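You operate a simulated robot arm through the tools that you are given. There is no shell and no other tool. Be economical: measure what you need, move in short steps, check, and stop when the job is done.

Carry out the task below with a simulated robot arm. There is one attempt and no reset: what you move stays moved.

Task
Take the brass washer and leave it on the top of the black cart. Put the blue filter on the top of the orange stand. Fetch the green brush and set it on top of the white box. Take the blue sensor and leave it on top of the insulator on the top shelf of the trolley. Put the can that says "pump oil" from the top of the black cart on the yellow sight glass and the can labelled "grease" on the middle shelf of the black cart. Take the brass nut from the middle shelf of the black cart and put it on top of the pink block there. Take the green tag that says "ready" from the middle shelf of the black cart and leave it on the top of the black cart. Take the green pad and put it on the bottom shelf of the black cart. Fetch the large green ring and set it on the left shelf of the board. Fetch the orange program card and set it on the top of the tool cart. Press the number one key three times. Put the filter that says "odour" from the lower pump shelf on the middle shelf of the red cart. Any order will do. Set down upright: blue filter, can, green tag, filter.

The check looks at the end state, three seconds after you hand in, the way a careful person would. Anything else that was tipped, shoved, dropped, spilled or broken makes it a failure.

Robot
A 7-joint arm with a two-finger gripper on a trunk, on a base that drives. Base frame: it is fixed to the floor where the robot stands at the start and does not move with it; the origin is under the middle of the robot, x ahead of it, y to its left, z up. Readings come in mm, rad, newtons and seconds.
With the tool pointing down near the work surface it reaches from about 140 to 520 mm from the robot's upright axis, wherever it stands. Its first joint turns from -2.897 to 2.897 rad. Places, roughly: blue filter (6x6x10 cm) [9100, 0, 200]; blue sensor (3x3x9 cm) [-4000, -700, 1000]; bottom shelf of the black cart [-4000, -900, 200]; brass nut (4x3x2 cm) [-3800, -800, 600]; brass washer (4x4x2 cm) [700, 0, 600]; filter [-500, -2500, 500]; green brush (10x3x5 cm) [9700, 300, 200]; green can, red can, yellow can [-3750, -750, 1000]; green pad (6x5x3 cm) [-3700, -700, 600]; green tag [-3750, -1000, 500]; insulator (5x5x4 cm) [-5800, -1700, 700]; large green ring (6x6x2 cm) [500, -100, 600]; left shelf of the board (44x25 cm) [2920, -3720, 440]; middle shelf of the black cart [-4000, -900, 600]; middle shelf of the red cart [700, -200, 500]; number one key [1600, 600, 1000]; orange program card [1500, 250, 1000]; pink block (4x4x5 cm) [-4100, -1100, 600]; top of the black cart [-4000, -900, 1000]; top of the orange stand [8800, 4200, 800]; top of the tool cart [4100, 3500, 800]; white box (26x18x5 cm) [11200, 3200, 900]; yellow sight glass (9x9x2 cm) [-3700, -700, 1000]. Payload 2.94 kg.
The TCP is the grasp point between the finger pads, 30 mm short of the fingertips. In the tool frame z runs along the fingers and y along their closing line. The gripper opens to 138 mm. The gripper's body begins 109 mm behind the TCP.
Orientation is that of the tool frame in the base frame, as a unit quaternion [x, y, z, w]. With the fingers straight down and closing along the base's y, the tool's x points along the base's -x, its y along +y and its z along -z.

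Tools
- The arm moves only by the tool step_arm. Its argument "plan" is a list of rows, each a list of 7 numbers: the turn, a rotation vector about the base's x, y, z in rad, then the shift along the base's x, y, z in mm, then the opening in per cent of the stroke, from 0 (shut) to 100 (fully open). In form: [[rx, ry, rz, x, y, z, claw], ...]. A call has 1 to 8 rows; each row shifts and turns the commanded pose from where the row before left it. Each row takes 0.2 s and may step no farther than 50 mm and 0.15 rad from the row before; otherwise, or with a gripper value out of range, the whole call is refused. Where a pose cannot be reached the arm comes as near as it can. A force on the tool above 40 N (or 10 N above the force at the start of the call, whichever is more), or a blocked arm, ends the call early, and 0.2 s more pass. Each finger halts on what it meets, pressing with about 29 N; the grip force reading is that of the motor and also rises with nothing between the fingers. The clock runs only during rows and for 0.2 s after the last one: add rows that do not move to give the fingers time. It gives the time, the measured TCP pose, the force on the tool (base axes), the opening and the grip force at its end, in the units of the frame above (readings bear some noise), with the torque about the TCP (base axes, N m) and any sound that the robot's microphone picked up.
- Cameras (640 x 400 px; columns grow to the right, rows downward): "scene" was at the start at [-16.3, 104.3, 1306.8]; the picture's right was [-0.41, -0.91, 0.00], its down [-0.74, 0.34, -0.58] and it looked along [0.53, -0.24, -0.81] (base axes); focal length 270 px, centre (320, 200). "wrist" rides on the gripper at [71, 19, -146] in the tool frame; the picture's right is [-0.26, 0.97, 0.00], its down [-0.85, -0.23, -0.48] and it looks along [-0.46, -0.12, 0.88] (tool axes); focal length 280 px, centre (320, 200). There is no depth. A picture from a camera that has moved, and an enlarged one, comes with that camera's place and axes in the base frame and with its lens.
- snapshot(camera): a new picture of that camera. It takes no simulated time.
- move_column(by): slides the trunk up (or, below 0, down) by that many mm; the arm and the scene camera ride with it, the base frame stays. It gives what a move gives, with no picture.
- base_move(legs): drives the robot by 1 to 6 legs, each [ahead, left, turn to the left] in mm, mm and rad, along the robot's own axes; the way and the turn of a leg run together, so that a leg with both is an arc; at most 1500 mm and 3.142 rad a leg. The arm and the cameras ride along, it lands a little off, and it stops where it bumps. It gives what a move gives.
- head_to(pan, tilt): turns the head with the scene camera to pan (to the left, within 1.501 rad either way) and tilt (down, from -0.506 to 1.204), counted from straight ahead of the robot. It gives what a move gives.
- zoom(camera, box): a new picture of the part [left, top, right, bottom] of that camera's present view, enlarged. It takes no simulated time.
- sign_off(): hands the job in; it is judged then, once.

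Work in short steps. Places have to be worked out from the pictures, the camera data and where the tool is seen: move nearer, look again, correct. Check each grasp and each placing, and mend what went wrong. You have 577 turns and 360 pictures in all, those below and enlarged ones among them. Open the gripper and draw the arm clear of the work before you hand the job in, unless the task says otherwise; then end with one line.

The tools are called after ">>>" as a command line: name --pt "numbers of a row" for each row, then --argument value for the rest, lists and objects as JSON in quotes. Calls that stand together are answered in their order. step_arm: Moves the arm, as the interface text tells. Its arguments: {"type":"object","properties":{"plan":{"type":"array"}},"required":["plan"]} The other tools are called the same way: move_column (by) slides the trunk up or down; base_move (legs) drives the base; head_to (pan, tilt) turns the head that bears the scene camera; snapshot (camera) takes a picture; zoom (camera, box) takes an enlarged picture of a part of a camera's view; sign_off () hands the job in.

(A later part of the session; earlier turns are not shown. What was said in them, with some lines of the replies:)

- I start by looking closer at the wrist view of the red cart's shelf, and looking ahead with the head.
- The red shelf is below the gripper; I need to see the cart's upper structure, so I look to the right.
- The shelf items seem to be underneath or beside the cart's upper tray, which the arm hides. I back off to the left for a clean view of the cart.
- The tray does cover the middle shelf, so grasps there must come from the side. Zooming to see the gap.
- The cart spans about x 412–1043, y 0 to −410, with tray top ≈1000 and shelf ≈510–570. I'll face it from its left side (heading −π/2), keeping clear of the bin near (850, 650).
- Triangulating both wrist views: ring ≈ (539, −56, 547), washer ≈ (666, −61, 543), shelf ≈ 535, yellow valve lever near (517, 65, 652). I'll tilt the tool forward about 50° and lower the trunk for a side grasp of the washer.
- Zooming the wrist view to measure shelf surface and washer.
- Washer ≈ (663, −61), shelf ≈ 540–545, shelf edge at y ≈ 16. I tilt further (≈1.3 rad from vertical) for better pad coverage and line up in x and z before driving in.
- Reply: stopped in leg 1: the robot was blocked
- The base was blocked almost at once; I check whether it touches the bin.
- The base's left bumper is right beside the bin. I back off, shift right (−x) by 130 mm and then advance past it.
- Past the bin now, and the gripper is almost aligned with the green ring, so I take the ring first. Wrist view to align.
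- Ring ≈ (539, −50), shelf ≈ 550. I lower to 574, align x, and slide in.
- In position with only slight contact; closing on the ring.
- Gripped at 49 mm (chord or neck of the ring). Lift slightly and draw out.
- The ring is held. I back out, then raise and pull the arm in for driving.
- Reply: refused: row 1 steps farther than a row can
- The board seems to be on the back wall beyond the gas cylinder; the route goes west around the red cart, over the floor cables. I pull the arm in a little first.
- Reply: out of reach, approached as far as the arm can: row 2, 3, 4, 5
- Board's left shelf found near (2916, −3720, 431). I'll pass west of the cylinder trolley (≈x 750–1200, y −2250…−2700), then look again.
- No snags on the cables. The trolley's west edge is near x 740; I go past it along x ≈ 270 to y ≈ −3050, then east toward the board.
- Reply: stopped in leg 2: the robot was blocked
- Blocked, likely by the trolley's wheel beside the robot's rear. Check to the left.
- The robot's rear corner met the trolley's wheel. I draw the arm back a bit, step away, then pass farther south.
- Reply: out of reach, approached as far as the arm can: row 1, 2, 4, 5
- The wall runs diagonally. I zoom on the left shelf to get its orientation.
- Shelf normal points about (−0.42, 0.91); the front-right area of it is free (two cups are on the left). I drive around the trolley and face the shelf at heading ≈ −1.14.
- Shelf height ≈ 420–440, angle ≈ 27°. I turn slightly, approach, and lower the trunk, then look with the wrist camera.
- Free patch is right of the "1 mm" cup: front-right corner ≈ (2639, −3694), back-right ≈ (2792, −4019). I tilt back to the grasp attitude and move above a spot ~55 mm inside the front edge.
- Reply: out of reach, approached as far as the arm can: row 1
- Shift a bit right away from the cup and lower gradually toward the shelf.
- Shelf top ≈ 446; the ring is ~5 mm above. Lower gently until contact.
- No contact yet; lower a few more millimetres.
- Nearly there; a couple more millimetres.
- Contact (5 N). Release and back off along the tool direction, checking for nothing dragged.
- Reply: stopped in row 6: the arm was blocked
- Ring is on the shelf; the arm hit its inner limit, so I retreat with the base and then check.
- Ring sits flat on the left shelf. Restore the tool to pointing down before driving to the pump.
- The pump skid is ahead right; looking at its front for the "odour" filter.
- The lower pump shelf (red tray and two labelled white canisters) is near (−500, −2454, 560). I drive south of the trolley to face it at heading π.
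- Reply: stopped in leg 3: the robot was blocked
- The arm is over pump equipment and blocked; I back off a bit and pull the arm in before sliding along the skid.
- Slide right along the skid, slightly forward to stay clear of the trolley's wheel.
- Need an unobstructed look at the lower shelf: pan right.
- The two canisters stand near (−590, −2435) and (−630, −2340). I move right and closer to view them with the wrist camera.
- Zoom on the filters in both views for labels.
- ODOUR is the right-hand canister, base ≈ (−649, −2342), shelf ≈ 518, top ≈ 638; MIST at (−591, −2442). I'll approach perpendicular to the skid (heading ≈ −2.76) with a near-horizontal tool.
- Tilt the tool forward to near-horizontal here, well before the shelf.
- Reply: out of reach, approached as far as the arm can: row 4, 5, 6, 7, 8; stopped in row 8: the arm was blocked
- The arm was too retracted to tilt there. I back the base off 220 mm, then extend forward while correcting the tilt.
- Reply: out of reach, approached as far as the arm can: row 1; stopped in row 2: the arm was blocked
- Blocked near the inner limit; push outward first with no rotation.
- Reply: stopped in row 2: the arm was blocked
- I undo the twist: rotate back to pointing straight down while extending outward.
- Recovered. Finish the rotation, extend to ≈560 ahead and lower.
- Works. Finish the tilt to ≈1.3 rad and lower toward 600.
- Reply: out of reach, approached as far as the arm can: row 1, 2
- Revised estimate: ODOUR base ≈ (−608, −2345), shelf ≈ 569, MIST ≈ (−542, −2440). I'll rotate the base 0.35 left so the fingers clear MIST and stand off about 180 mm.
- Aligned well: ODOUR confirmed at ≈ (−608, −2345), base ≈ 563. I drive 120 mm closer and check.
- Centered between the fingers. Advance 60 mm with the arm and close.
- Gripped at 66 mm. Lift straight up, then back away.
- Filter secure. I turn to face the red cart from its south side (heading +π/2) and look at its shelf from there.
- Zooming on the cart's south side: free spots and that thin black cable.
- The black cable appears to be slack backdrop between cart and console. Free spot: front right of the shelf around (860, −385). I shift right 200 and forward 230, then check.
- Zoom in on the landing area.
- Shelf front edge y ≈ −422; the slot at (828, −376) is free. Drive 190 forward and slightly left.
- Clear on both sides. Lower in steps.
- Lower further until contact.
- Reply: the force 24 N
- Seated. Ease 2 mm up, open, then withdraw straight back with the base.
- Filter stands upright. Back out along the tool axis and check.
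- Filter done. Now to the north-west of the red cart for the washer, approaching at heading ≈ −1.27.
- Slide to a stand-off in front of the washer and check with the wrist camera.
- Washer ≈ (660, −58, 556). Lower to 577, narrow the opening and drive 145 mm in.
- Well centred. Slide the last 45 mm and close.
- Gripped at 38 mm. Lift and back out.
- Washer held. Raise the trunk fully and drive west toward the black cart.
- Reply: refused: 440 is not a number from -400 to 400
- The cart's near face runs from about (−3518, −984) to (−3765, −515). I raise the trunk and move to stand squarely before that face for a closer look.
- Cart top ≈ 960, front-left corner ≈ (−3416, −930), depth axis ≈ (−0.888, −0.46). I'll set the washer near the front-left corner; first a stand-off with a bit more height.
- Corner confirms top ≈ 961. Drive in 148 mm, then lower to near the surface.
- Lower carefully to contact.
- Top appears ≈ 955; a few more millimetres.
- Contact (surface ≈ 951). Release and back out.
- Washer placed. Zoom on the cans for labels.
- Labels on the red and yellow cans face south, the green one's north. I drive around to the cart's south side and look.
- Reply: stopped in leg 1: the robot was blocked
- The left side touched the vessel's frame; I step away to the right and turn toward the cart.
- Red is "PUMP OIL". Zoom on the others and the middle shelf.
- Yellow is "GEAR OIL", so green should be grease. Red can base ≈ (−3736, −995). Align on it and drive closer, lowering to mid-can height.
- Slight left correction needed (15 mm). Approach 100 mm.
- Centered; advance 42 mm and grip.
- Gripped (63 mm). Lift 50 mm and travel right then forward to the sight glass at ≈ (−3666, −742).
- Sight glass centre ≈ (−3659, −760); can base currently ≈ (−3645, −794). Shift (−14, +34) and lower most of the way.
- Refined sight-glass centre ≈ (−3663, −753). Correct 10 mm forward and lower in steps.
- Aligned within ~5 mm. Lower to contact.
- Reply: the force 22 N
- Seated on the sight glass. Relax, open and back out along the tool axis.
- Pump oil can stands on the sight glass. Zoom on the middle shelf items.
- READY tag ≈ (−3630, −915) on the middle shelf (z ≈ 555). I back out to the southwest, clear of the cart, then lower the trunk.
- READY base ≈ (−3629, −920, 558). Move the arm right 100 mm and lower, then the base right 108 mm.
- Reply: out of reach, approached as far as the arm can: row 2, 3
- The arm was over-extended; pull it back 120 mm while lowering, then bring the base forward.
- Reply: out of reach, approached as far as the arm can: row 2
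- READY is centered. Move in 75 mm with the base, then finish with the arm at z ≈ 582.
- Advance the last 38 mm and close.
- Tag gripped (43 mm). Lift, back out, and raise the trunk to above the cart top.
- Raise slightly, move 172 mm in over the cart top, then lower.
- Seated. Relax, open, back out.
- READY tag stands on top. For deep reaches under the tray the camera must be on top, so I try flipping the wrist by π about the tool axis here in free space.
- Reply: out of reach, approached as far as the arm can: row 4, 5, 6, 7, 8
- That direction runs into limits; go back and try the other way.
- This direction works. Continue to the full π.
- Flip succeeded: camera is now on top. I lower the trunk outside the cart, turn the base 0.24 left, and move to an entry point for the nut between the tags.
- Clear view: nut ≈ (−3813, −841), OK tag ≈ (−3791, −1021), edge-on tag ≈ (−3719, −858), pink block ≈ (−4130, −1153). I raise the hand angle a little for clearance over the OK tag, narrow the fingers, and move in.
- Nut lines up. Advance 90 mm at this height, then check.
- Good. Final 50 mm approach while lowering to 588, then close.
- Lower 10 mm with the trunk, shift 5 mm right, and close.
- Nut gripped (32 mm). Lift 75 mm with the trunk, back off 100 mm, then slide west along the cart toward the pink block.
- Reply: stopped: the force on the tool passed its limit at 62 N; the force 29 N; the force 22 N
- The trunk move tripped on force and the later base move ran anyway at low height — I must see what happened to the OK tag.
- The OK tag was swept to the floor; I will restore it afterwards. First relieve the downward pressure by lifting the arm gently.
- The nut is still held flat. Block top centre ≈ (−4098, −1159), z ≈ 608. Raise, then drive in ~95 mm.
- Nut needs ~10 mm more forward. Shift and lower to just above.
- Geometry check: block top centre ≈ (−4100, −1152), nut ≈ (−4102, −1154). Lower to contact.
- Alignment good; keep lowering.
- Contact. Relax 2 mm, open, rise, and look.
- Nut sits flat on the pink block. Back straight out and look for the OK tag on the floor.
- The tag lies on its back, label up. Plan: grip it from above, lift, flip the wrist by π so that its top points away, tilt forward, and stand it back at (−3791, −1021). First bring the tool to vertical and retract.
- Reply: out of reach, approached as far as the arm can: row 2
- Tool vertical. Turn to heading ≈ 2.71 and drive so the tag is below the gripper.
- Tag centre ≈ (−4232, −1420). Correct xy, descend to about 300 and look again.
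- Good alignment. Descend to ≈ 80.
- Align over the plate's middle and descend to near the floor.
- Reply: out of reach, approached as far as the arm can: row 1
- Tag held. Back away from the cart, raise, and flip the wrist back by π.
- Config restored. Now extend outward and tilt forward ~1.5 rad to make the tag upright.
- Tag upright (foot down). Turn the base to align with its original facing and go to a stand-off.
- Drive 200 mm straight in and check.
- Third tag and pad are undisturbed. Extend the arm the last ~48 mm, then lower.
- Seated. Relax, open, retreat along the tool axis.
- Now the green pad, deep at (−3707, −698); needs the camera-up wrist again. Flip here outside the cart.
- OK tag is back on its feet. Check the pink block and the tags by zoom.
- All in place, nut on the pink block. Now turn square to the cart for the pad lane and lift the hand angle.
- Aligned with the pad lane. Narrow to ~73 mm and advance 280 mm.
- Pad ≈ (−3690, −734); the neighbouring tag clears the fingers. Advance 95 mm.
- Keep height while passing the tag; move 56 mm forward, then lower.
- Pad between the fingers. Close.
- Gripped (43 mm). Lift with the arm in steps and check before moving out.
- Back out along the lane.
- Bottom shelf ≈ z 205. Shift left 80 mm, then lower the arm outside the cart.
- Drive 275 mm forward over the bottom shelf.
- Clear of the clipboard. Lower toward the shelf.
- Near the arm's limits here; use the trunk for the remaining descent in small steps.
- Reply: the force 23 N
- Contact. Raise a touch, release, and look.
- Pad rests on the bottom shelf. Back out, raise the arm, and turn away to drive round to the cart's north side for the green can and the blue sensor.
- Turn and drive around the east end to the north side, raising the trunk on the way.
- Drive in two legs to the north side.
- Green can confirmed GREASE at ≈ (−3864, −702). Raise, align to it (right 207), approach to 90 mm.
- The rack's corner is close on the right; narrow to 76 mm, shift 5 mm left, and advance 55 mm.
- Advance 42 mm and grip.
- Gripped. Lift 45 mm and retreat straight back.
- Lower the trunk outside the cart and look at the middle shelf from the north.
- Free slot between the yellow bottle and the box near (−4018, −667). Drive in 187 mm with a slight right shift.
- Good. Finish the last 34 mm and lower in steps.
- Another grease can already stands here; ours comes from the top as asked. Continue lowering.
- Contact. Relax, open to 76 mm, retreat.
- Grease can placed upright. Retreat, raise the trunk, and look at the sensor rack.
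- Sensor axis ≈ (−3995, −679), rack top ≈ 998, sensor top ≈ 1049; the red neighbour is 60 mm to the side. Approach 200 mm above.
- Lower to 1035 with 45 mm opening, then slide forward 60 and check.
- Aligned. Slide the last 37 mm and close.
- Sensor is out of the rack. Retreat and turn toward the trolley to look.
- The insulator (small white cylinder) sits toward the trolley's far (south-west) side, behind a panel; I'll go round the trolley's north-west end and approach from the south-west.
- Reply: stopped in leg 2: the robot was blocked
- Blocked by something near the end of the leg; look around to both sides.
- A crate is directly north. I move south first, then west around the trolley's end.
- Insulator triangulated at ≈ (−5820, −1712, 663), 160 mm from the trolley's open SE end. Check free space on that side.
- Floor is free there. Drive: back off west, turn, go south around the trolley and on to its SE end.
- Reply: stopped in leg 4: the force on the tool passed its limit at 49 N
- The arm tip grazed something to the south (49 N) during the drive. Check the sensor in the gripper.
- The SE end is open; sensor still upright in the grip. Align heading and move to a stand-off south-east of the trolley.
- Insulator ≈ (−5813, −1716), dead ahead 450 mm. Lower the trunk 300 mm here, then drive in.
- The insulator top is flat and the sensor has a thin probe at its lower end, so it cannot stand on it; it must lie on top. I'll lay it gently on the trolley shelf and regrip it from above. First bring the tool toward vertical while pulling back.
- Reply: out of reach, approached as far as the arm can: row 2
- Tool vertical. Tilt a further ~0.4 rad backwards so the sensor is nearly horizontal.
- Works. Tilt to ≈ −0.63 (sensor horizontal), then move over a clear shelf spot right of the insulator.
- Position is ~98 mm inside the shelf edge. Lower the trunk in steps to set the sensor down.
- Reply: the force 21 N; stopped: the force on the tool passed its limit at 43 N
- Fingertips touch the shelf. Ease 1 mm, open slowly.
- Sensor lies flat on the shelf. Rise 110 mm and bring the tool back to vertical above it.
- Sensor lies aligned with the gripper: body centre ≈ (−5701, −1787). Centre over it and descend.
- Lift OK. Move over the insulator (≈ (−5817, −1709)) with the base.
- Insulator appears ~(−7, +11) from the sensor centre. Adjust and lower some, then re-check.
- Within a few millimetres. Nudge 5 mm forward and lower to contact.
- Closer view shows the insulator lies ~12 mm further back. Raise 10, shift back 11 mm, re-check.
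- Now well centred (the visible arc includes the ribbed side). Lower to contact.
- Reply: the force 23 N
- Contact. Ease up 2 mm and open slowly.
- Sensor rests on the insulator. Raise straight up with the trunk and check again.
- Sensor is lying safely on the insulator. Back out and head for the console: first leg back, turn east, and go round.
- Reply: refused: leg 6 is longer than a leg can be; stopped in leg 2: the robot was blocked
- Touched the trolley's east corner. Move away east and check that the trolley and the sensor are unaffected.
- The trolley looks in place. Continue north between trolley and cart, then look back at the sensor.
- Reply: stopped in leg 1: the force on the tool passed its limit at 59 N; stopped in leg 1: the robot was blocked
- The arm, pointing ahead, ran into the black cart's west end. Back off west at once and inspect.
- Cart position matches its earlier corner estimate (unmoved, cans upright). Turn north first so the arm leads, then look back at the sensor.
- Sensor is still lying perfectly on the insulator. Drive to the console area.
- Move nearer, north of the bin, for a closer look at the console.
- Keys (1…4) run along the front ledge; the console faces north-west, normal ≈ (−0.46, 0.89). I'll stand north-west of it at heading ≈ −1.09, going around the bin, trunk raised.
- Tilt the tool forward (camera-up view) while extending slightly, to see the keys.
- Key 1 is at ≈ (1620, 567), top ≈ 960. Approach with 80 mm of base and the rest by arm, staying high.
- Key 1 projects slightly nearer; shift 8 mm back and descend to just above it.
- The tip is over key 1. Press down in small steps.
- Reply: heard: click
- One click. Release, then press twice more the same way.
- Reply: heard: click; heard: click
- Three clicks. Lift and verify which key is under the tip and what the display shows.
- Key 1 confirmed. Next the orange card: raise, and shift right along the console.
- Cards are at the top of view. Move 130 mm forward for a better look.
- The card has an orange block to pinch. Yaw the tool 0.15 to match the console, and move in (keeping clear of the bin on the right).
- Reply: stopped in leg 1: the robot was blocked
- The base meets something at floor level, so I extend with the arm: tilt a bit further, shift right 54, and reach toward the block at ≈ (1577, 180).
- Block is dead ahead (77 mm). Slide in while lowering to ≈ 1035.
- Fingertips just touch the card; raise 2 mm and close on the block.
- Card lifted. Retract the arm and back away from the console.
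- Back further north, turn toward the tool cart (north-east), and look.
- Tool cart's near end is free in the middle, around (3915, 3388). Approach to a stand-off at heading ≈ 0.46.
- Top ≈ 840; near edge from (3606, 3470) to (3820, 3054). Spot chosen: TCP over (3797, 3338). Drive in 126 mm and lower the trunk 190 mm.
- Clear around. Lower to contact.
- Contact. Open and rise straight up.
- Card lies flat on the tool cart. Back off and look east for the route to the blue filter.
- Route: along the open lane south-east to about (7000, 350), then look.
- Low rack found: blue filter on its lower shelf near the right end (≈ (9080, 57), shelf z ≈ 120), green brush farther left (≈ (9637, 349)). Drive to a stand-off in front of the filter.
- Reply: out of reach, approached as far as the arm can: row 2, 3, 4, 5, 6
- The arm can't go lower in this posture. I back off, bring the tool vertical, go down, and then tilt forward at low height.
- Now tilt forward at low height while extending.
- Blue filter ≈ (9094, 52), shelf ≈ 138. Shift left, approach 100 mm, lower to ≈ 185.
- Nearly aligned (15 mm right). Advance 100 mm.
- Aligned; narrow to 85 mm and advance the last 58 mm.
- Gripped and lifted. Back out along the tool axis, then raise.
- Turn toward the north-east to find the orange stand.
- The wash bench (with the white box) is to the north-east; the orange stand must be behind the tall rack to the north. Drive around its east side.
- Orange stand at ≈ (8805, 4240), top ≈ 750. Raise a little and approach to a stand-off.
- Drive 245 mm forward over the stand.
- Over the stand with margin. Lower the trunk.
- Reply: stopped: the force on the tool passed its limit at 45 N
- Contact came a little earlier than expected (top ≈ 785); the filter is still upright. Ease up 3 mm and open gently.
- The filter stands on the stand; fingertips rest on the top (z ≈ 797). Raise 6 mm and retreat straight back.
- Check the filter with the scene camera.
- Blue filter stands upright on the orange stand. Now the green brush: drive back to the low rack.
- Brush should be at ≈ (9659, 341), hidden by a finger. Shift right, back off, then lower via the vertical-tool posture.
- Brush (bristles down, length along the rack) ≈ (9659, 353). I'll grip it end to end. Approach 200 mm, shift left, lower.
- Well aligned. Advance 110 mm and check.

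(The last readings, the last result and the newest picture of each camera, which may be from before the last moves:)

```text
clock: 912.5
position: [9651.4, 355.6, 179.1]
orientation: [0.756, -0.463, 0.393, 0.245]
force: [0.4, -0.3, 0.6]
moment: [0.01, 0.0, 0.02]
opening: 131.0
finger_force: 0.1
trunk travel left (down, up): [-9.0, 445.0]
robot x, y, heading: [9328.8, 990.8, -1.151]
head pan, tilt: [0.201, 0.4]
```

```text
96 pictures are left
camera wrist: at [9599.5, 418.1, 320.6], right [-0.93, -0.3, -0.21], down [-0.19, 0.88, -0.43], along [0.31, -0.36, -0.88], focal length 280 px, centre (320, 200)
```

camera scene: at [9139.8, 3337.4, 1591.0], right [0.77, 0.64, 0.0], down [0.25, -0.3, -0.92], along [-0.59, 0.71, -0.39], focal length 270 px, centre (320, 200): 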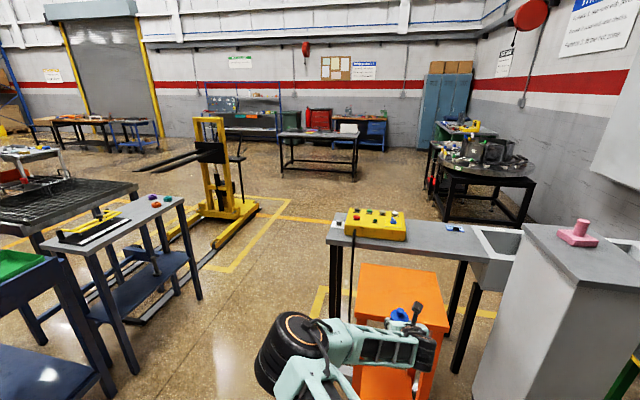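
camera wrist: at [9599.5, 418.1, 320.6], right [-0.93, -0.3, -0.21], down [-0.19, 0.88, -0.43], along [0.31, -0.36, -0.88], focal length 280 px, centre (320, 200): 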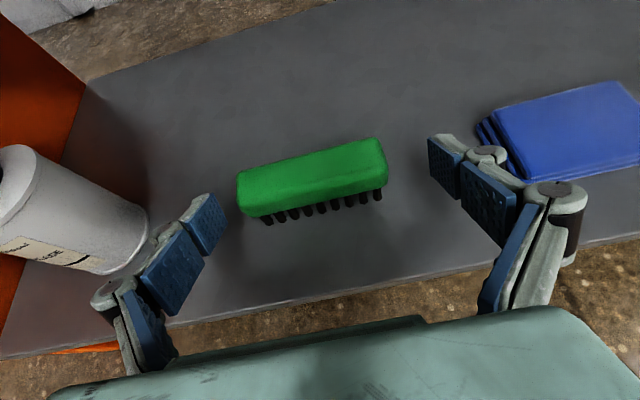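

>>> step_arm --pt "0 0 0 0 0 0 80" --pt "0 0 0 0 0 0 65" --pt "0 0 0 0 0 0 55" --pt "0 0 0 0 0 0 55" --pt "0 0 0 0 0 0 55"

>>> step_arm --pt "0 0 0 0 0 10 55" --pt "0 0 0 0 0 12 55"

>>> snapshot --camera "wrist"

```text
clock: 913.7
position: [9651.8, 354.1, 178.9]
orientation: [0.755, -0.463, 0.394, 0.246]
force: [-1.0, 1.2, 1.7]
moment: [0.0, 0.02, 0.0]
opening: 99.6
finger_force: 29.3
trunk travel left (down, up): [-9.0, 445.0]
robot x, y, heading: [9327.8, 990.5, -1.149]
head pan, tilt: [0.201, 0.4]
```

```text
clock: 914.3
position: [9653.0, 355.0, 199.3]
orientation: [0.755, -0.463, 0.393, 0.246]
force: [0.1, -0.1, -1.3]
moment: [-0.02, -0.01, -0.02]
opening: 99.0
finger_force: 28.8
trunk travel left (down, up): [-9.0, 445.0]
robot x, y, heading: [9330.1, 994.6, -1.148]
head pan, tilt: [0.201, 0.4]
```

```text
95 pictures are left
camera wrist: at [9600.8, 417.9, 341.2], right [-0.93, -0.3, -0.21], down [-0.19, 0.88, -0.43], along [0.31, -0.36, -0.88], focal length 280 px, centre (320, 200)
```

wrist: 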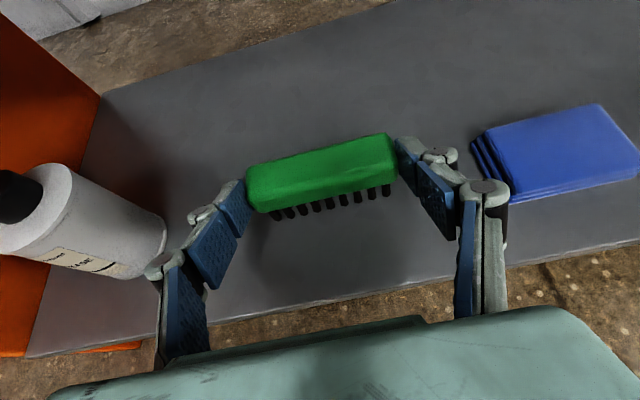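

Brush held end to end. Back out and raise.

>>> base_move --legs '[[-420, -20, 0]]'

>>> move_column --by 380

>>> step_arm --pt "0 0 0 0 0 45 55" --pt "0 0 0 0 0 45 55" --pt "0 0 0 0 0 45 55" --pt "0 0 0 0 0 45 55" --pt "0 0 0 0 0 45 55" --pt "0 0 0 0 0 45 55" --pt "0 0 0 0 0 45 55" --pt "0 0 0 0 0 45 55"

>>> snapshot --camera "wrist"

```text
clock: 916.8
position: [9464.3, 725.0, 199.4]
orientation: [0.755, -0.463, 0.394, 0.245]
force: [0.3, 0.3, -0.1]
moment: [0.01, 0.02, 0.01]
opening: 99.3
finger_force: 29.3
trunk travel left (down, up): [-9.0, 445.0]
robot x, y, heading: [9141.6, 1366.4, -1.151]
head pan, tilt: [0.201, 0.4]
```

```text
clock: 920.5
position: [9464.8, 724.8, 579.8]
orientation: [0.755, -0.463, 0.394, 0.246]
force: [0.2, 0.6, -1.6]
moment: [0.01, 0.01, 0.0]
opening: 99.3
finger_force: 28.5
trunk travel left (down, up): [-389.0, 65.0]
robot x, y, heading: [9139.7, 1366.8, -1.152]
head pan, tilt: [0.201, 0.4]
```

```text
clock: 922.3
position: [9462.9, 726.7, 938.6]
orientation: [0.756, -0.463, 0.393, 0.245]
force: [0.0, -0.9, -1.6]
moment: [0.02, 0.01, -0.01]
opening: 99.1
finger_force: 28.5
trunk travel left (down, up): [-389.0, 65.0]
robot x, y, heading: [9141.8, 1358.8, -1.15]
head pan, tilt: [0.201, 0.4]
```

```text
94 pictures are left
camera wrist: at [9411.2, 790.7, 1081.4], right [-0.93, -0.3, -0.21], down [-0.19, 0.88, -0.43], along [0.31, -0.36, -0.88], focal length 280 px, centre (320, 200)
```

wrist: 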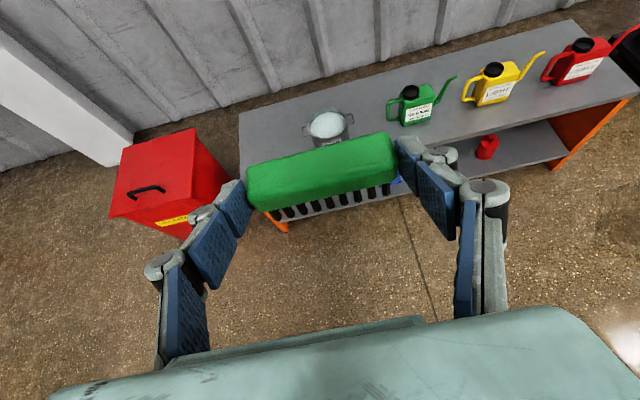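

Turn toward the wash bench and drive to about (10020, 2650) for a look.

>>> base_move --legs '[[0, 0, 1.59], [673, 396, 0], [673, 396, 0]]'

>>> head_to --pan 0.1 --tilt 0.4

>>> snapshot --camera "scene"

```text
clock: 934.2
position: [10643.4, 3015.4, 940.8]
orientation: [0.856, 0.227, 0.45, -0.115]
force: [-7.8, -7.6, 3.3]
moment: [-0.54, 0.28, -0.48]
opening: 99.5
finger_force: 28.9
trunk travel left (down, up): [-389.0, 65.0]
robot x, y, heading: [10026.9, 2662.4, 0.463]
head pan, tilt: [0.201, 0.4]
```

```text
clock: 934.9
position: [10642.0, 3015.4, 940.2]
orientation: [0.856, 0.226, 0.45, -0.114]
force: [-7.0, -4.0, 3.1]
moment: [-0.3, 0.23, -0.32]
opening: 99.2
finger_force: 28.8
trunk travel left (down, up): [-389.0, 65.0]
robot x, y, heading: [10020.7, 2662.7, 0.465]
head pan, tilt: [0.099, 0.4]
```

```text
93 pictures are left
camera scene: at [9965.9, 2796.7, 1567.2], right [0.54, -0.84, 0.0], down [-0.33, -0.21, -0.92], along [0.78, 0.49, -0.39], focal length 270 px, centre (320, 200)
```

scene: 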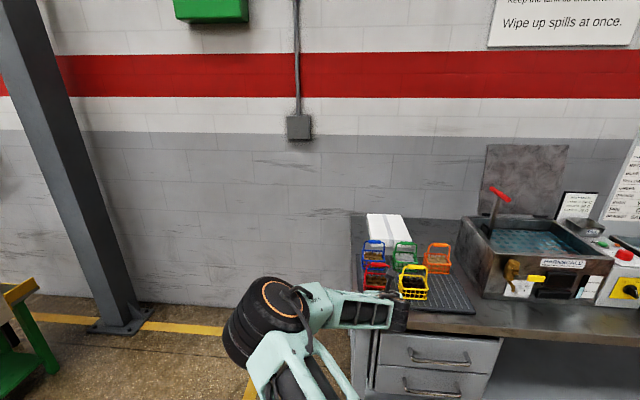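

The tool feels contact: it's at the bench's baskets/edge. Back off straight away and look.

>>> base_move --legs '[[-250, 0, 0]]'

>>> snapshot --camera "wrist"

>>> zoom --camera "scene" --box '[280, 180, 480, 380]'

```text
clock: 936.7
position: [10422.8, 2903.9, 939.3]
orientation: [0.856, 0.227, 0.45, -0.115]
force: [0.4, -0.7, -0.2]
moment: [0.01, 0.02, -0.01]
opening: 99.2
finger_force: 29.2
trunk travel left (down, up): [-389.0, 65.0]
robot x, y, heading: [9802.0, 2553.1, 0.47]
head pan, tilt: [0.099, 0.4]
```

```text
92 pictures are left
camera wrist: at [10361.6, 2849.8, 1081.5], right [0.34, -0.92, -0.21], down [-0.87, -0.23, -0.43], along [0.34, 0.33, -0.88], focal length 280 px, centre (320, 200)
```

wrist: 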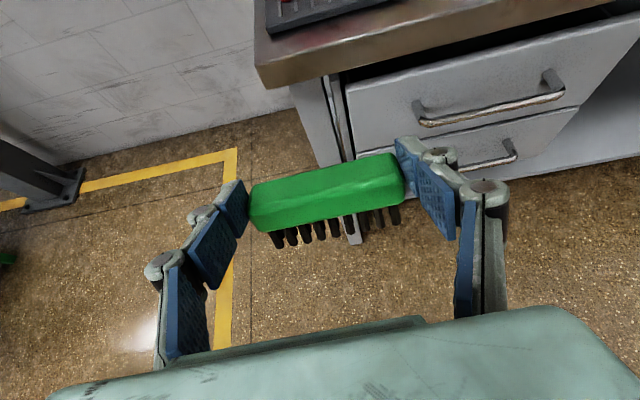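

```text
2.00 times, centred on (380, 280) of scene
camera zoom: at [9745.1, 2685.9, 1567.2], right [0.53, -0.85, 0.0], down [-0.33, -0.21, -0.92], along [0.78, 0.49, -0.39], focal length 541 px, centre (200, 40)
```

zoom: 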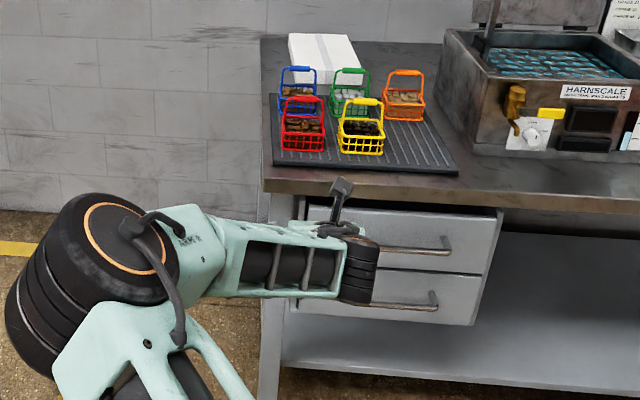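

Nothing toppled; bench top ≈ 890, front-left corner ≈ (10570, 3052). The white box is at the back-left behind the baskets (≈ (11125, 3131)). Raise fully, align with the bench, and approach above the baskets.

>>> move_column --by 64

>>> step_arm --pt "0 0 0 0 0 45 55" --pt "0 0 0 0 0 45 55"

>>> base_move --legs '[[0, 0, -0.075], [200, 3, 0]]'

>>> snapshot --camera "wrist"

```text
clock: 937.8
position: [10423.5, 2904.2, 1003.7]
orientation: [0.856, 0.227, 0.449, -0.115]
force: [0.4, 0.0, -1.0]
moment: [0.01, 0.01, -0.02]
opening: 99.3
finger_force: 28.9
trunk travel left (down, up): [-453.0, 1.0]
robot x, y, heading: [9805.0, 2556.5, 0.464]
head pan, tilt: [0.099, 0.4]
```

```text
clock: 938.4
position: [10424.9, 2900.6, 1093.4]
orientation: [0.856, 0.226, 0.45, -0.115]
force: [0.5, -0.1, -1.0]
moment: [-0.01, 0.02, -0.03]
opening: 99.4
finger_force: 28.5
trunk travel left (down, up): [-453.0, 1.0]
robot x, y, heading: [9802.2, 2552.0, 0.465]
head pan, tilt: [0.099, 0.4]
```

```text
clock: 940.4
position: [10629.0, 2929.0, 1092.5]
orientation: [0.864, 0.193, 0.454, -0.097]
force: [0.6, -1.0, -0.8]
moment: [-0.01, 0.0, -0.06]
opening: 99.2
finger_force: 28.6
trunk travel left (down, up): [-453.0, 1.0]
robot x, y, heading: [9979.2, 2634.9, 0.387]
head pan, tilt: [0.099, 0.4]
```

```text
90 pictures are left
camera wrist: at [10565.1, 2880.5, 1233.9], right [0.27, -0.94, -0.21], down [-0.89, -0.16, -0.43], along [0.37, 0.3, -0.88], focal length 280 px, centre (320, 200)
```

wrist: 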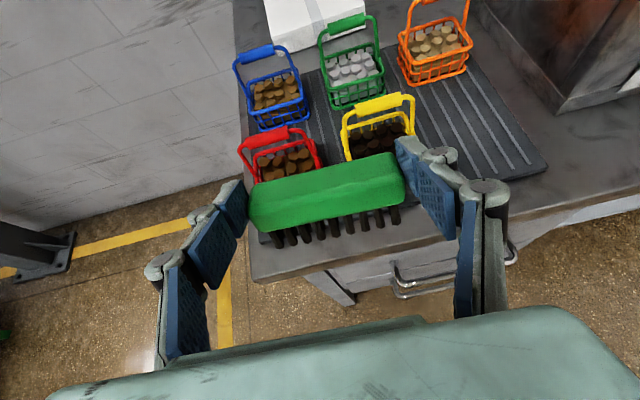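

Handles top out near z 997; my brush bottom is at ≈ 1050. Advance 300 mm.

>>> base_move --legs '[[300, -3, 0]]'

>>> snapshot --camera "wrist"

```text
clock: 942.4
position: [10903.7, 3044.8, 1091.2]
orientation: [0.864, 0.195, 0.454, -0.099]
force: [0.2, 0.7, -0.8]
moment: [-0.02, 0.03, -0.04]
opening: 99.4
finger_force: 29.1
trunk travel left (down, up): [-453.0, 1.0]
robot x, y, heading: [10256.0, 2736.7, 0.397]
head pan, tilt: [0.099, 0.4]
```

```text
89 pictures are left
camera wrist: at [10839.0, 2994.6, 1233.9], right [0.28, -0.94, -0.21], down [-0.89, -0.17, -0.43], along [0.37, 0.3, -0.88], focal length 280 px, centre (320, 200)
```

wrist: 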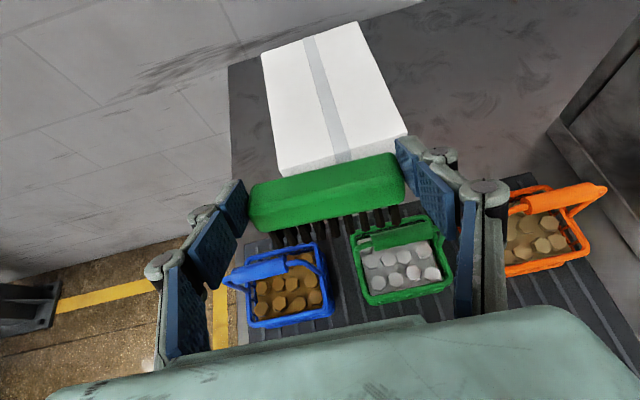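

Box is in clear view: near edge at ≈ (11036, 3085), 260 mm long. I'll set the brush ~55 mm inside the near edge: base 150 mm, then arm.

>>> base_move --legs '[[150, -15, 0]]'

>>> snapshot --camera "wrist"

```text
clock: 943.8
position: [11046.6, 3087.4, 1091.7]
orientation: [0.864, 0.196, 0.454, -0.099]
force: [0.6, 0.4, -1.2]
moment: [-0.01, 0.02, -0.02]
opening: 99.4
finger_force: 29.2
trunk travel left (down, up): [-453.0, 1.0]
robot x, y, heading: [10398.6, 2782.3, 0.395]
head pan, tilt: [0.099, 0.4]
```

```text
88 pictures are left
camera wrist: at [10982.3, 3037.8, 1233.8], right [0.28, -0.94, -0.21], down [-0.89, -0.17, -0.43], along [0.37, 0.3, -0.88], focal length 280 px, centre (320, 200)
```

wrist: 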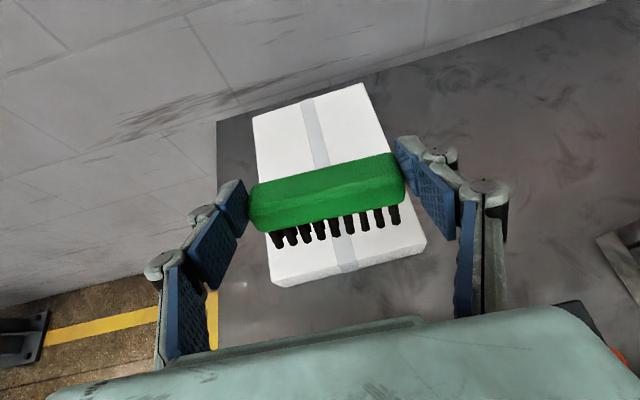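

Brush would land ~20 mm inside the near edge; extend the arm 35 mm more, then lower with the trunk.

>>> step_arm --pt "0 0 0 16 7 0 55" --pt "0 0 0 16 7 0 55"

>>> move_column --by -60

>>> snapshot --camera "wrist"

```text
clock: 944.4
position: [11079.7, 3100.8, 1091.5]
orientation: [0.864, 0.195, 0.453, -0.098]
force: [0.7, 0.7, -0.4]
moment: [-0.04, -0.01, 0.0]
opening: 99.4
finger_force: 28.8
trunk travel left (down, up): [-453.0, 1.0]
robot x, y, heading: [10401.9, 2784.0, 0.392]
head pan, tilt: [0.099, 0.4]
```

```text
clock: 945.4
position: [11079.8, 3099.5, 1031.3]
orientation: [0.864, 0.196, 0.453, -0.098]
force: [-0.4, 0.9, -0.1]
moment: [0.0, 0.01, -0.01]
opening: 99.4
finger_force: 28.8
trunk travel left (down, up): [-393.0, 61.0]
robot x, y, heading: [10397.5, 2782.9, 0.392]
head pan, tilt: [0.099, 0.4]
```

```text
87 pictures are left
camera wrist: at [11015.1, 3050.4, 1173.1], right [0.28, -0.94, -0.21], down [-0.89, -0.17, -0.43], along [0.37, 0.3, -0.88], focal length 280 px, centre (320, 200)
```

wrist: 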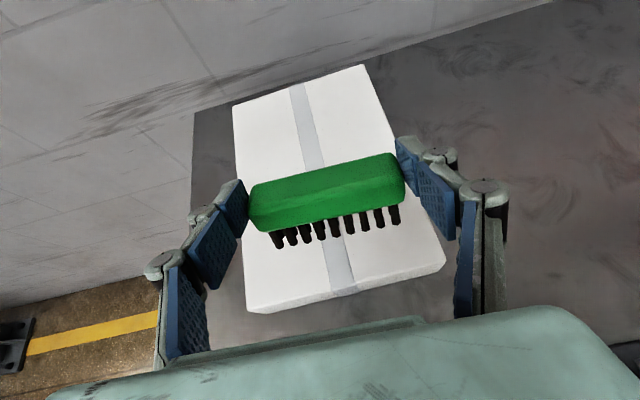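

Nicely over the box. Continue lowering in small steps.

>>> move_column --by -25

>>> move_column --by -8

>>> move_column --by -5

```text
clock: 946.1
position: [11078.3, 3099.8, 1005.9]
orientation: [0.864, 0.196, 0.454, -0.099]
force: [-0.1, 0.0, -0.9]
moment: [0.03, -0.01, -0.03]
opening: 99.4
finger_force: 28.5
trunk travel left (down, up): [-368.0, 86.0]
robot x, y, heading: [10398.4, 2784.2, 0.392]
head pan, tilt: [0.099, 0.4]
```

```text
clock: 946.7
position: [11079.5, 3099.8, 998.0]
orientation: [0.864, 0.196, 0.454, -0.099]
force: [0.0, 0.5, -0.7]
moment: [0.0, -0.01, 0.0]
opening: 99.1
finger_force: 29.7
trunk travel left (down, up): [-360.0, 94.0]
robot x, y, heading: [10399.1, 2780.0, 0.393]
head pan, tilt: [0.099, 0.4]
```

```text
clock: 947.2
position: [11078.7, 3100.3, 992.6]
orientation: [0.864, 0.196, 0.453, -0.099]
force: [0.1, 0.1, -1.9]
moment: [0.0, 0.01, -0.01]
opening: 99.1
finger_force: 28.5
trunk travel left (down, up): [-355.0, 99.0]
robot x, y, heading: [10400.8, 2781.1, 0.395]
head pan, tilt: [0.099, 0.4]
```

>>> move_column --by -5

>>> move_column --by -4

>>> move_column --by -4

>>> snapshot --camera "wrist"

```text
clock: 947.8
position: [11079.8, 3100.3, 989.0]
orientation: [0.864, 0.196, 0.454, -0.099]
force: [-0.7, -0.8, -0.5]
moment: [0.01, 0.02, 0.01]
opening: 99.5
finger_force: 28.7
trunk travel left (down, up): [-350.0, 104.0]
robot x, y, heading: [10400.1, 2784.6, 0.394]
head pan, tilt: [0.099, 0.4]
```

```text
clock: 948.3
position: [11078.9, 3099.4, 984.2]
orientation: [0.864, 0.196, 0.454, -0.098]
force: [-0.2, -0.4, -0.5]
moment: [0.02, -0.01, 0.0]
opening: 99.2
finger_force: 28.9
trunk travel left (down, up): [-346.0, 108.0]
robot x, y, heading: [10400.1, 2781.8, 0.393]
head pan, tilt: [0.099, 0.4]
```

```text
clock: 948.8
position: [11079.7, 3100.3, 979.5]
orientation: [0.864, 0.196, 0.454, -0.099]
force: [-1.1, 0.0, -0.7]
moment: [-0.01, 0.01, 0.0]
opening: 99.3
finger_force: 29.2
trunk travel left (down, up): [-342.0, 112.0]
robot x, y, heading: [10399.6, 2780.6, 0.394]
head pan, tilt: [0.099, 0.4]
```

```text
86 pictures are left
camera wrist: at [11015.1, 3050.5, 1122.0], right [0.28, -0.94, -0.21], down [-0.89, -0.17, -0.43], along [0.37, 0.3, -0.88], focal length 280 px, centre (320, 200)
```

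wrist: 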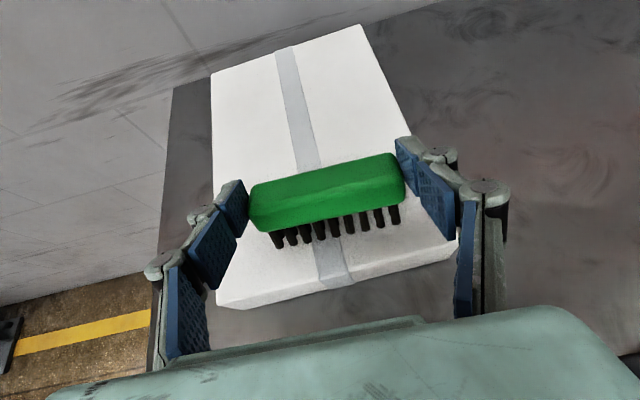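

>>> move_column --by -4

>>> move_column --by -4

>>> move_column --by -3

```text
clock: 949.4
position: [11079.5, 3099.5, 978.5]
orientation: [0.863, 0.194, 0.455, -0.1]
force: [-0.3, -0.1, 8.5]
moment: [0.41, 0.15, 0.02]
opening: 99.2
finger_force: 28.8
trunk travel left (down, up): [-338.0, 116.0]
robot x, y, heading: [10399.4, 2783.5, 0.395]
head pan, tilt: [0.099, 0.4]
```

```text
clock: 949.9
position: [11080.3, 3098.9, 976.4]
orientation: [0.862, 0.195, 0.457, -0.099]
force: [5.1, -0.2, 19.9]
moment: [0.4, -0.27, -0.03]
opening: 99.4
finger_force: 29.2
trunk travel left (down, up): [-334.0, 120.0]
robot x, y, heading: [10400.8, 2783.3, 0.391]
head pan, tilt: [0.099, 0.4]
```

```text
clock: 950.4
position: [11078.0, 3098.4, 972.8]
orientation: [0.863, 0.195, 0.456, -0.099]
force: [4.8, -0.7, 21.9]
moment: [0.32, -0.31, -0.09]
opening: 99.5
finger_force: 29.1
trunk travel left (down, up): [-331.0, 123.0]
robot x, y, heading: [10398.5, 2783.6, 0.397]
head pan, tilt: [0.099, 0.4]
```

Contact. Ease up 4 mm, open, and look.

>>> move_column --by 5

>>> step_arm --pt "0 0 0 0 0 0 74" --pt "0 0 0 0 0 0 80" --pt "0 0 0 0 0 0 90" --pt "0 0 0 0 0 0 90"

>>> snapshot --camera "wrist"

```text
clock: 951.0
position: [11078.8, 3098.7, 972.1]
orientation: [0.865, 0.196, 0.451, -0.098]
force: [1.9, -1.5, 6.9]
moment: [0.28, 0.04, -0.03]
opening: 99.3
finger_force: 29.1
trunk travel left (down, up): [-336.0, 118.0]
robot x, y, heading: [10396.2, 2783.2, 0.394]
head pan, tilt: [0.099, 0.4]
```

```text
clock: 952.0
position: [11077.8, 3099.8, 974.3]
orientation: [0.864, 0.196, 0.453, -0.099]
force: [-0.2, 0.6, 0.6]
moment: [0.0, 0.0, -0.01]
opening: 124.0
finger_force: 0.1
trunk travel left (down, up): [-336.0, 118.0]
robot x, y, heading: [10398.5, 2781.0, 0.396]
head pan, tilt: [0.099, 0.4]
```

```text
85 pictures are left
camera wrist: at [11015.0, 3050.5, 1116.0], right [0.28, -0.94, -0.21], down [-0.89, -0.17, -0.43], along [0.37, 0.3, -0.88], focal length 280 px, centre (320, 200)
```

wrist: 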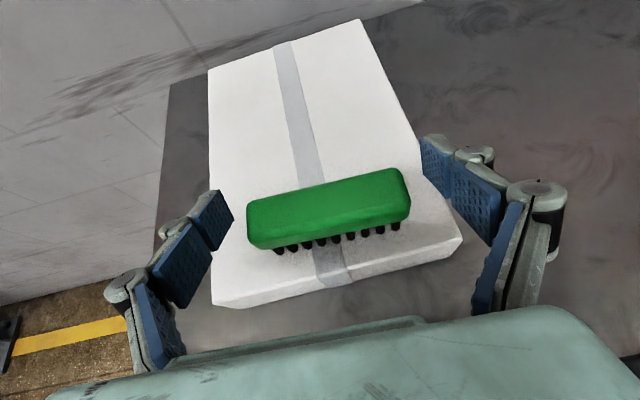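

Brush rests on the white box. Raise straight up, then retreat.

>>> move_column --by 115

>>> base_move --legs '[[-600, 0, 0]]'

>>> snapshot --camera "scene"

>>> zoom --camera "scene" --box '[280, 150, 480, 290]'

```text
clock: 953.4
position: [11078.6, 3101.3, 1089.3]
orientation: [0.864, 0.196, 0.454, -0.099]
force: [-1.0, -0.6, 0.1]
moment: [0.0, -0.04, -0.01]
opening: 124.5
finger_force: 0.1
trunk travel left (down, up): [-451.0, 3.0]
robot x, y, heading: [10398.4, 2785.9, 0.396]
head pan, tilt: [0.099, 0.4]
```

```text
clock: 956.8
position: [10529.1, 2869.0, 1088.9]
orientation: [0.865, 0.193, 0.454, -0.097]
force: [-0.8, -0.3, -0.1]
moment: [0.02, 0.03, 0.03]
opening: 124.2
finger_force: 0.0
trunk travel left (down, up): [-451.0, 3.0]
robot x, y, heading: [9845.1, 2552.2, 0.39]
head pan, tilt: [0.099, 0.4]
```

```text
84 pictures are left
camera scene: at [9800.9, 2691.6, 1629.2], right [0.47, -0.88, 0.0], down [-0.34, -0.18, -0.92], along [0.81, 0.43, -0.39], focal length 270 px, centre (320, 200)
```

scene: 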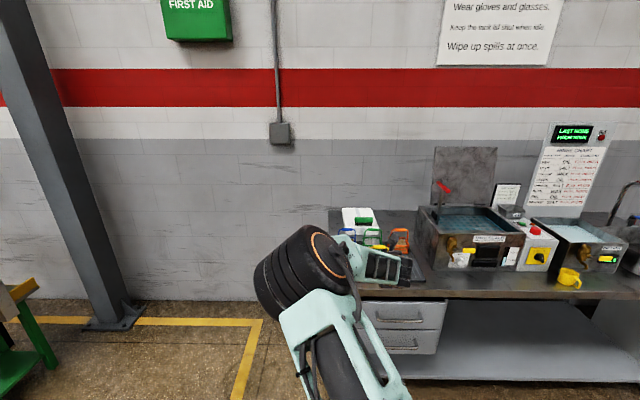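

```text
2.86 times, centred on (380, 220) of scene
camera zoom: at [9800.9, 2691.6, 1629.2], right [0.47, -0.88, 0.0], down [-0.34, -0.18, -0.92], along [0.81, 0.43, -0.39], focal length 772 px, centre (149, 143)
```

zoom: 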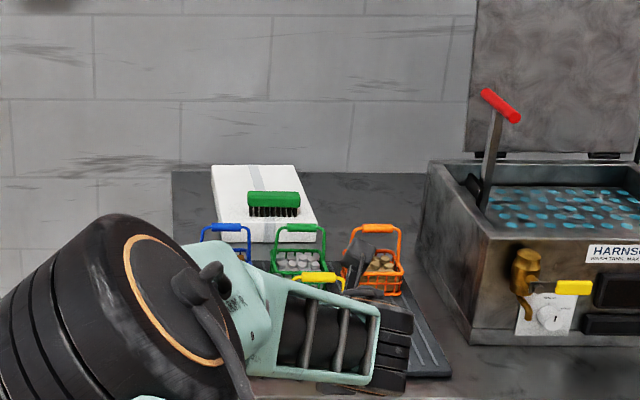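

Everything is placed. Before handing in I want to re-check the black cart (the arm bumped its west end earlier). Drive back along known free paths.

>>> base_move --legs '[[-200, 0, 0], [0, 0, -2.634], [1450, 0, 0], [400, 0, 0], [0, 0, -0.5], [1075, 0, 0]]'

```text
clock: 980.0
position: [6747.2, 449.8, 1088.3]
orientation: [-0.173, 0.869, -0.087, -0.456]
force: [-0.5, 0.2, 0.0]
moment: [-0.04, 0.0, 0.0]
opening: 124.2
finger_force: 0.1
trunk travel left (down, up): [-451.0, 3.0]
robot x, y, heading: [7442.2, 731.8, -2.801]
head pan, tilt: [0.099, 0.4]
```

>>> base_move --legs '[[1100, 0, 0], [0, 0, -0.955], [1080, 0, 0], [1080, 0, 0], [1080, 0, 0], [1000, 0, 0]]'

```text
clock: 1008.4
position: [2320.2, 3252.0, 1089.1]
orientation: [0.25, 0.85, 0.135, -0.444]
force: [-0.2, 0.3, -0.3]
moment: [0.02, 0.02, 0.02]
opening: 124.3
finger_force: 0.1
trunk travel left (down, up): [-451.0, 3.0]
robot x, y, heading: [2947.8, 2841.3, 2.52]
head pan, tilt: [0.099, 0.4]
```

>>> base_move --legs '[[0, 0, 1.106], [1200, 0, 0], [1215, 0, 0], [866, 0, 0], [866, 0, 0]]'

```text
clock: 1031.0
position: [-1392.6, 734.5, 1088.3]
orientation: [-0.199, 0.863, -0.101, -0.453]
force: [0.3, -0.4, 0.2]
moment: [-0.03, 0.0, -0.02]
opening: 124.1
finger_force: 0.0
trunk travel left (down, up): [-451.0, 3.0]
robot x, y, heading: [-711.4, 1058.8, -2.738]
head pan, tilt: [0.099, 0.4]
```

>>> base_move --legs '[[0, 0, 0.196], [1200, 0, 0], [1200, 0, 0], [0, 0, -2.4]]'

>>> base_move --legs '[[-950, 0, 0]]'

>>> move_column --by -380

>>> head_to --pan 1.45 --tilt 0.45

>>> snapshot --camera "scene"

```text
clock: 1049.4
position: [-2588.5, 395.0, 1089.2]
orientation: [0.673, 0.577, 0.354, -0.298]
force: [0.5, 0.8, 0.5]
moment: [0.0, 0.0, -0.01]
opening: 124.2
finger_force: 0.1
trunk travel left (down, up): [-451.0, 3.0]
robot x, y, heading: [-2705.7, -347.3, 1.368]
head pan, tilt: [0.099, 0.4]
```

```text
clock: 1054.4
position: [-2786.5, -539.5, 1089.8]
orientation: [0.669, 0.581, 0.352, -0.301]
force: [-0.8, 0.3, 0.2]
moment: [0.0, 0.0, -0.02]
opening: 124.2
finger_force: 0.0
trunk travel left (down, up): [-451.0, 3.0]
robot x, y, heading: [-2899.1, -1279.9, 1.376]
head pan, tilt: [0.099, 0.4]
```

```text
clock: 1058.0
position: [-2785.8, -540.3, 708.6]
orientation: [0.669, 0.581, 0.353, -0.302]
force: [-0.7, -0.1, 0.0]
moment: [0.03, 0.0, 0.0]
opening: 124.3
finger_force: 0.2
trunk travel left (down, up): [-71.0, 383.0]
robot x, y, heading: [-2896.8, -1282.8, 1.382]
head pan, tilt: [0.099, 0.4]
```

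```text
clock: 1059.5
position: [-2785.7, -539.5, 708.8]
orientation: [0.67, 0.58, 0.353, -0.3]
force: [-0.1, -0.1, 0.4]
moment: [-0.01, 0.0, 0.02]
opening: 124.5
finger_force: 0.0
trunk travel left (down, up): [-71.0, 383.0]
robot x, y, heading: [-2897.0, -1283.3, 1.379]
head pan, tilt: [1.45, 0.45]
```

```text
82 pictures are left
camera scene: at [-3136.0, -1307.1, 1244.5], right [0.31, 0.95, 0.0], down [0.41, -0.13, -0.9], along [-0.86, 0.28, -0.44], focal length 270 px, centre (320, 200)
```

scene: 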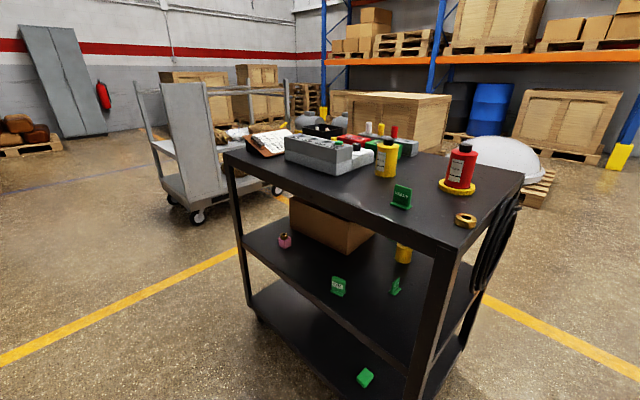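

>>> zoom --camera "scene" --box '[220, 130, 540, 390]'

>>> zoom --camera "scene" --box '[260, 210, 430, 310]'

```text
1.54 times, centred on (380, 260) of scene
camera zoom: at [-3136.0, -1307.1, 1244.5], right [0.31, 0.95, 0.0], down [0.41, -0.13, -0.9], along [-0.86, 0.28, -0.44], focal length 416 px, centre (228, 108)
```

zoom: 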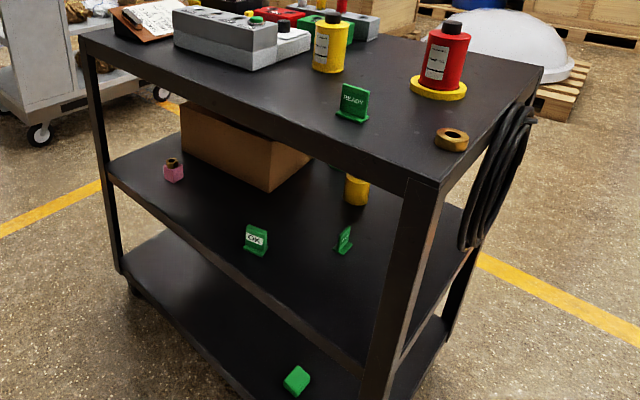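

```text
3.76 times, centred on (345, 260) of scene
camera zoom: at [-3136.0, -1307.1, 1244.5], right [0.31, 0.95, 0.0], down [0.41, -0.13, -0.9], along [-0.86, 0.28, -0.44], focal length 1018 px, centre (226, -26)
```

zoom: 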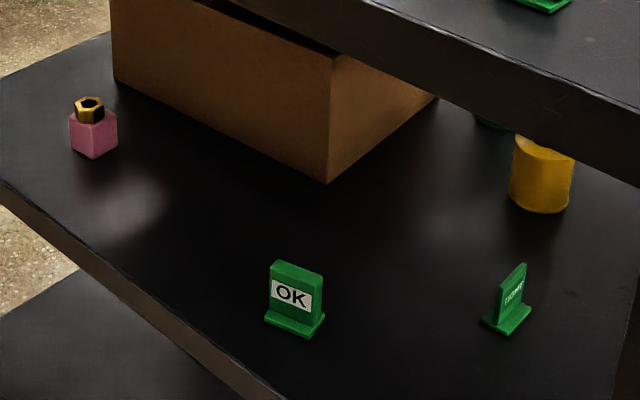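

Everything on the black cart is in place, the gripper is open and the arm is clear of the work. Handing in.

>>> sign_off

```text
The job is handed in.
```

I finished every item on the list and handed the job in. Along the way I knocked the green "OK" tag off the black cart's middle shelf and stood it back in its place, and I laid the blue sensor on its side on the insulator because its thin probe would not let it stand.
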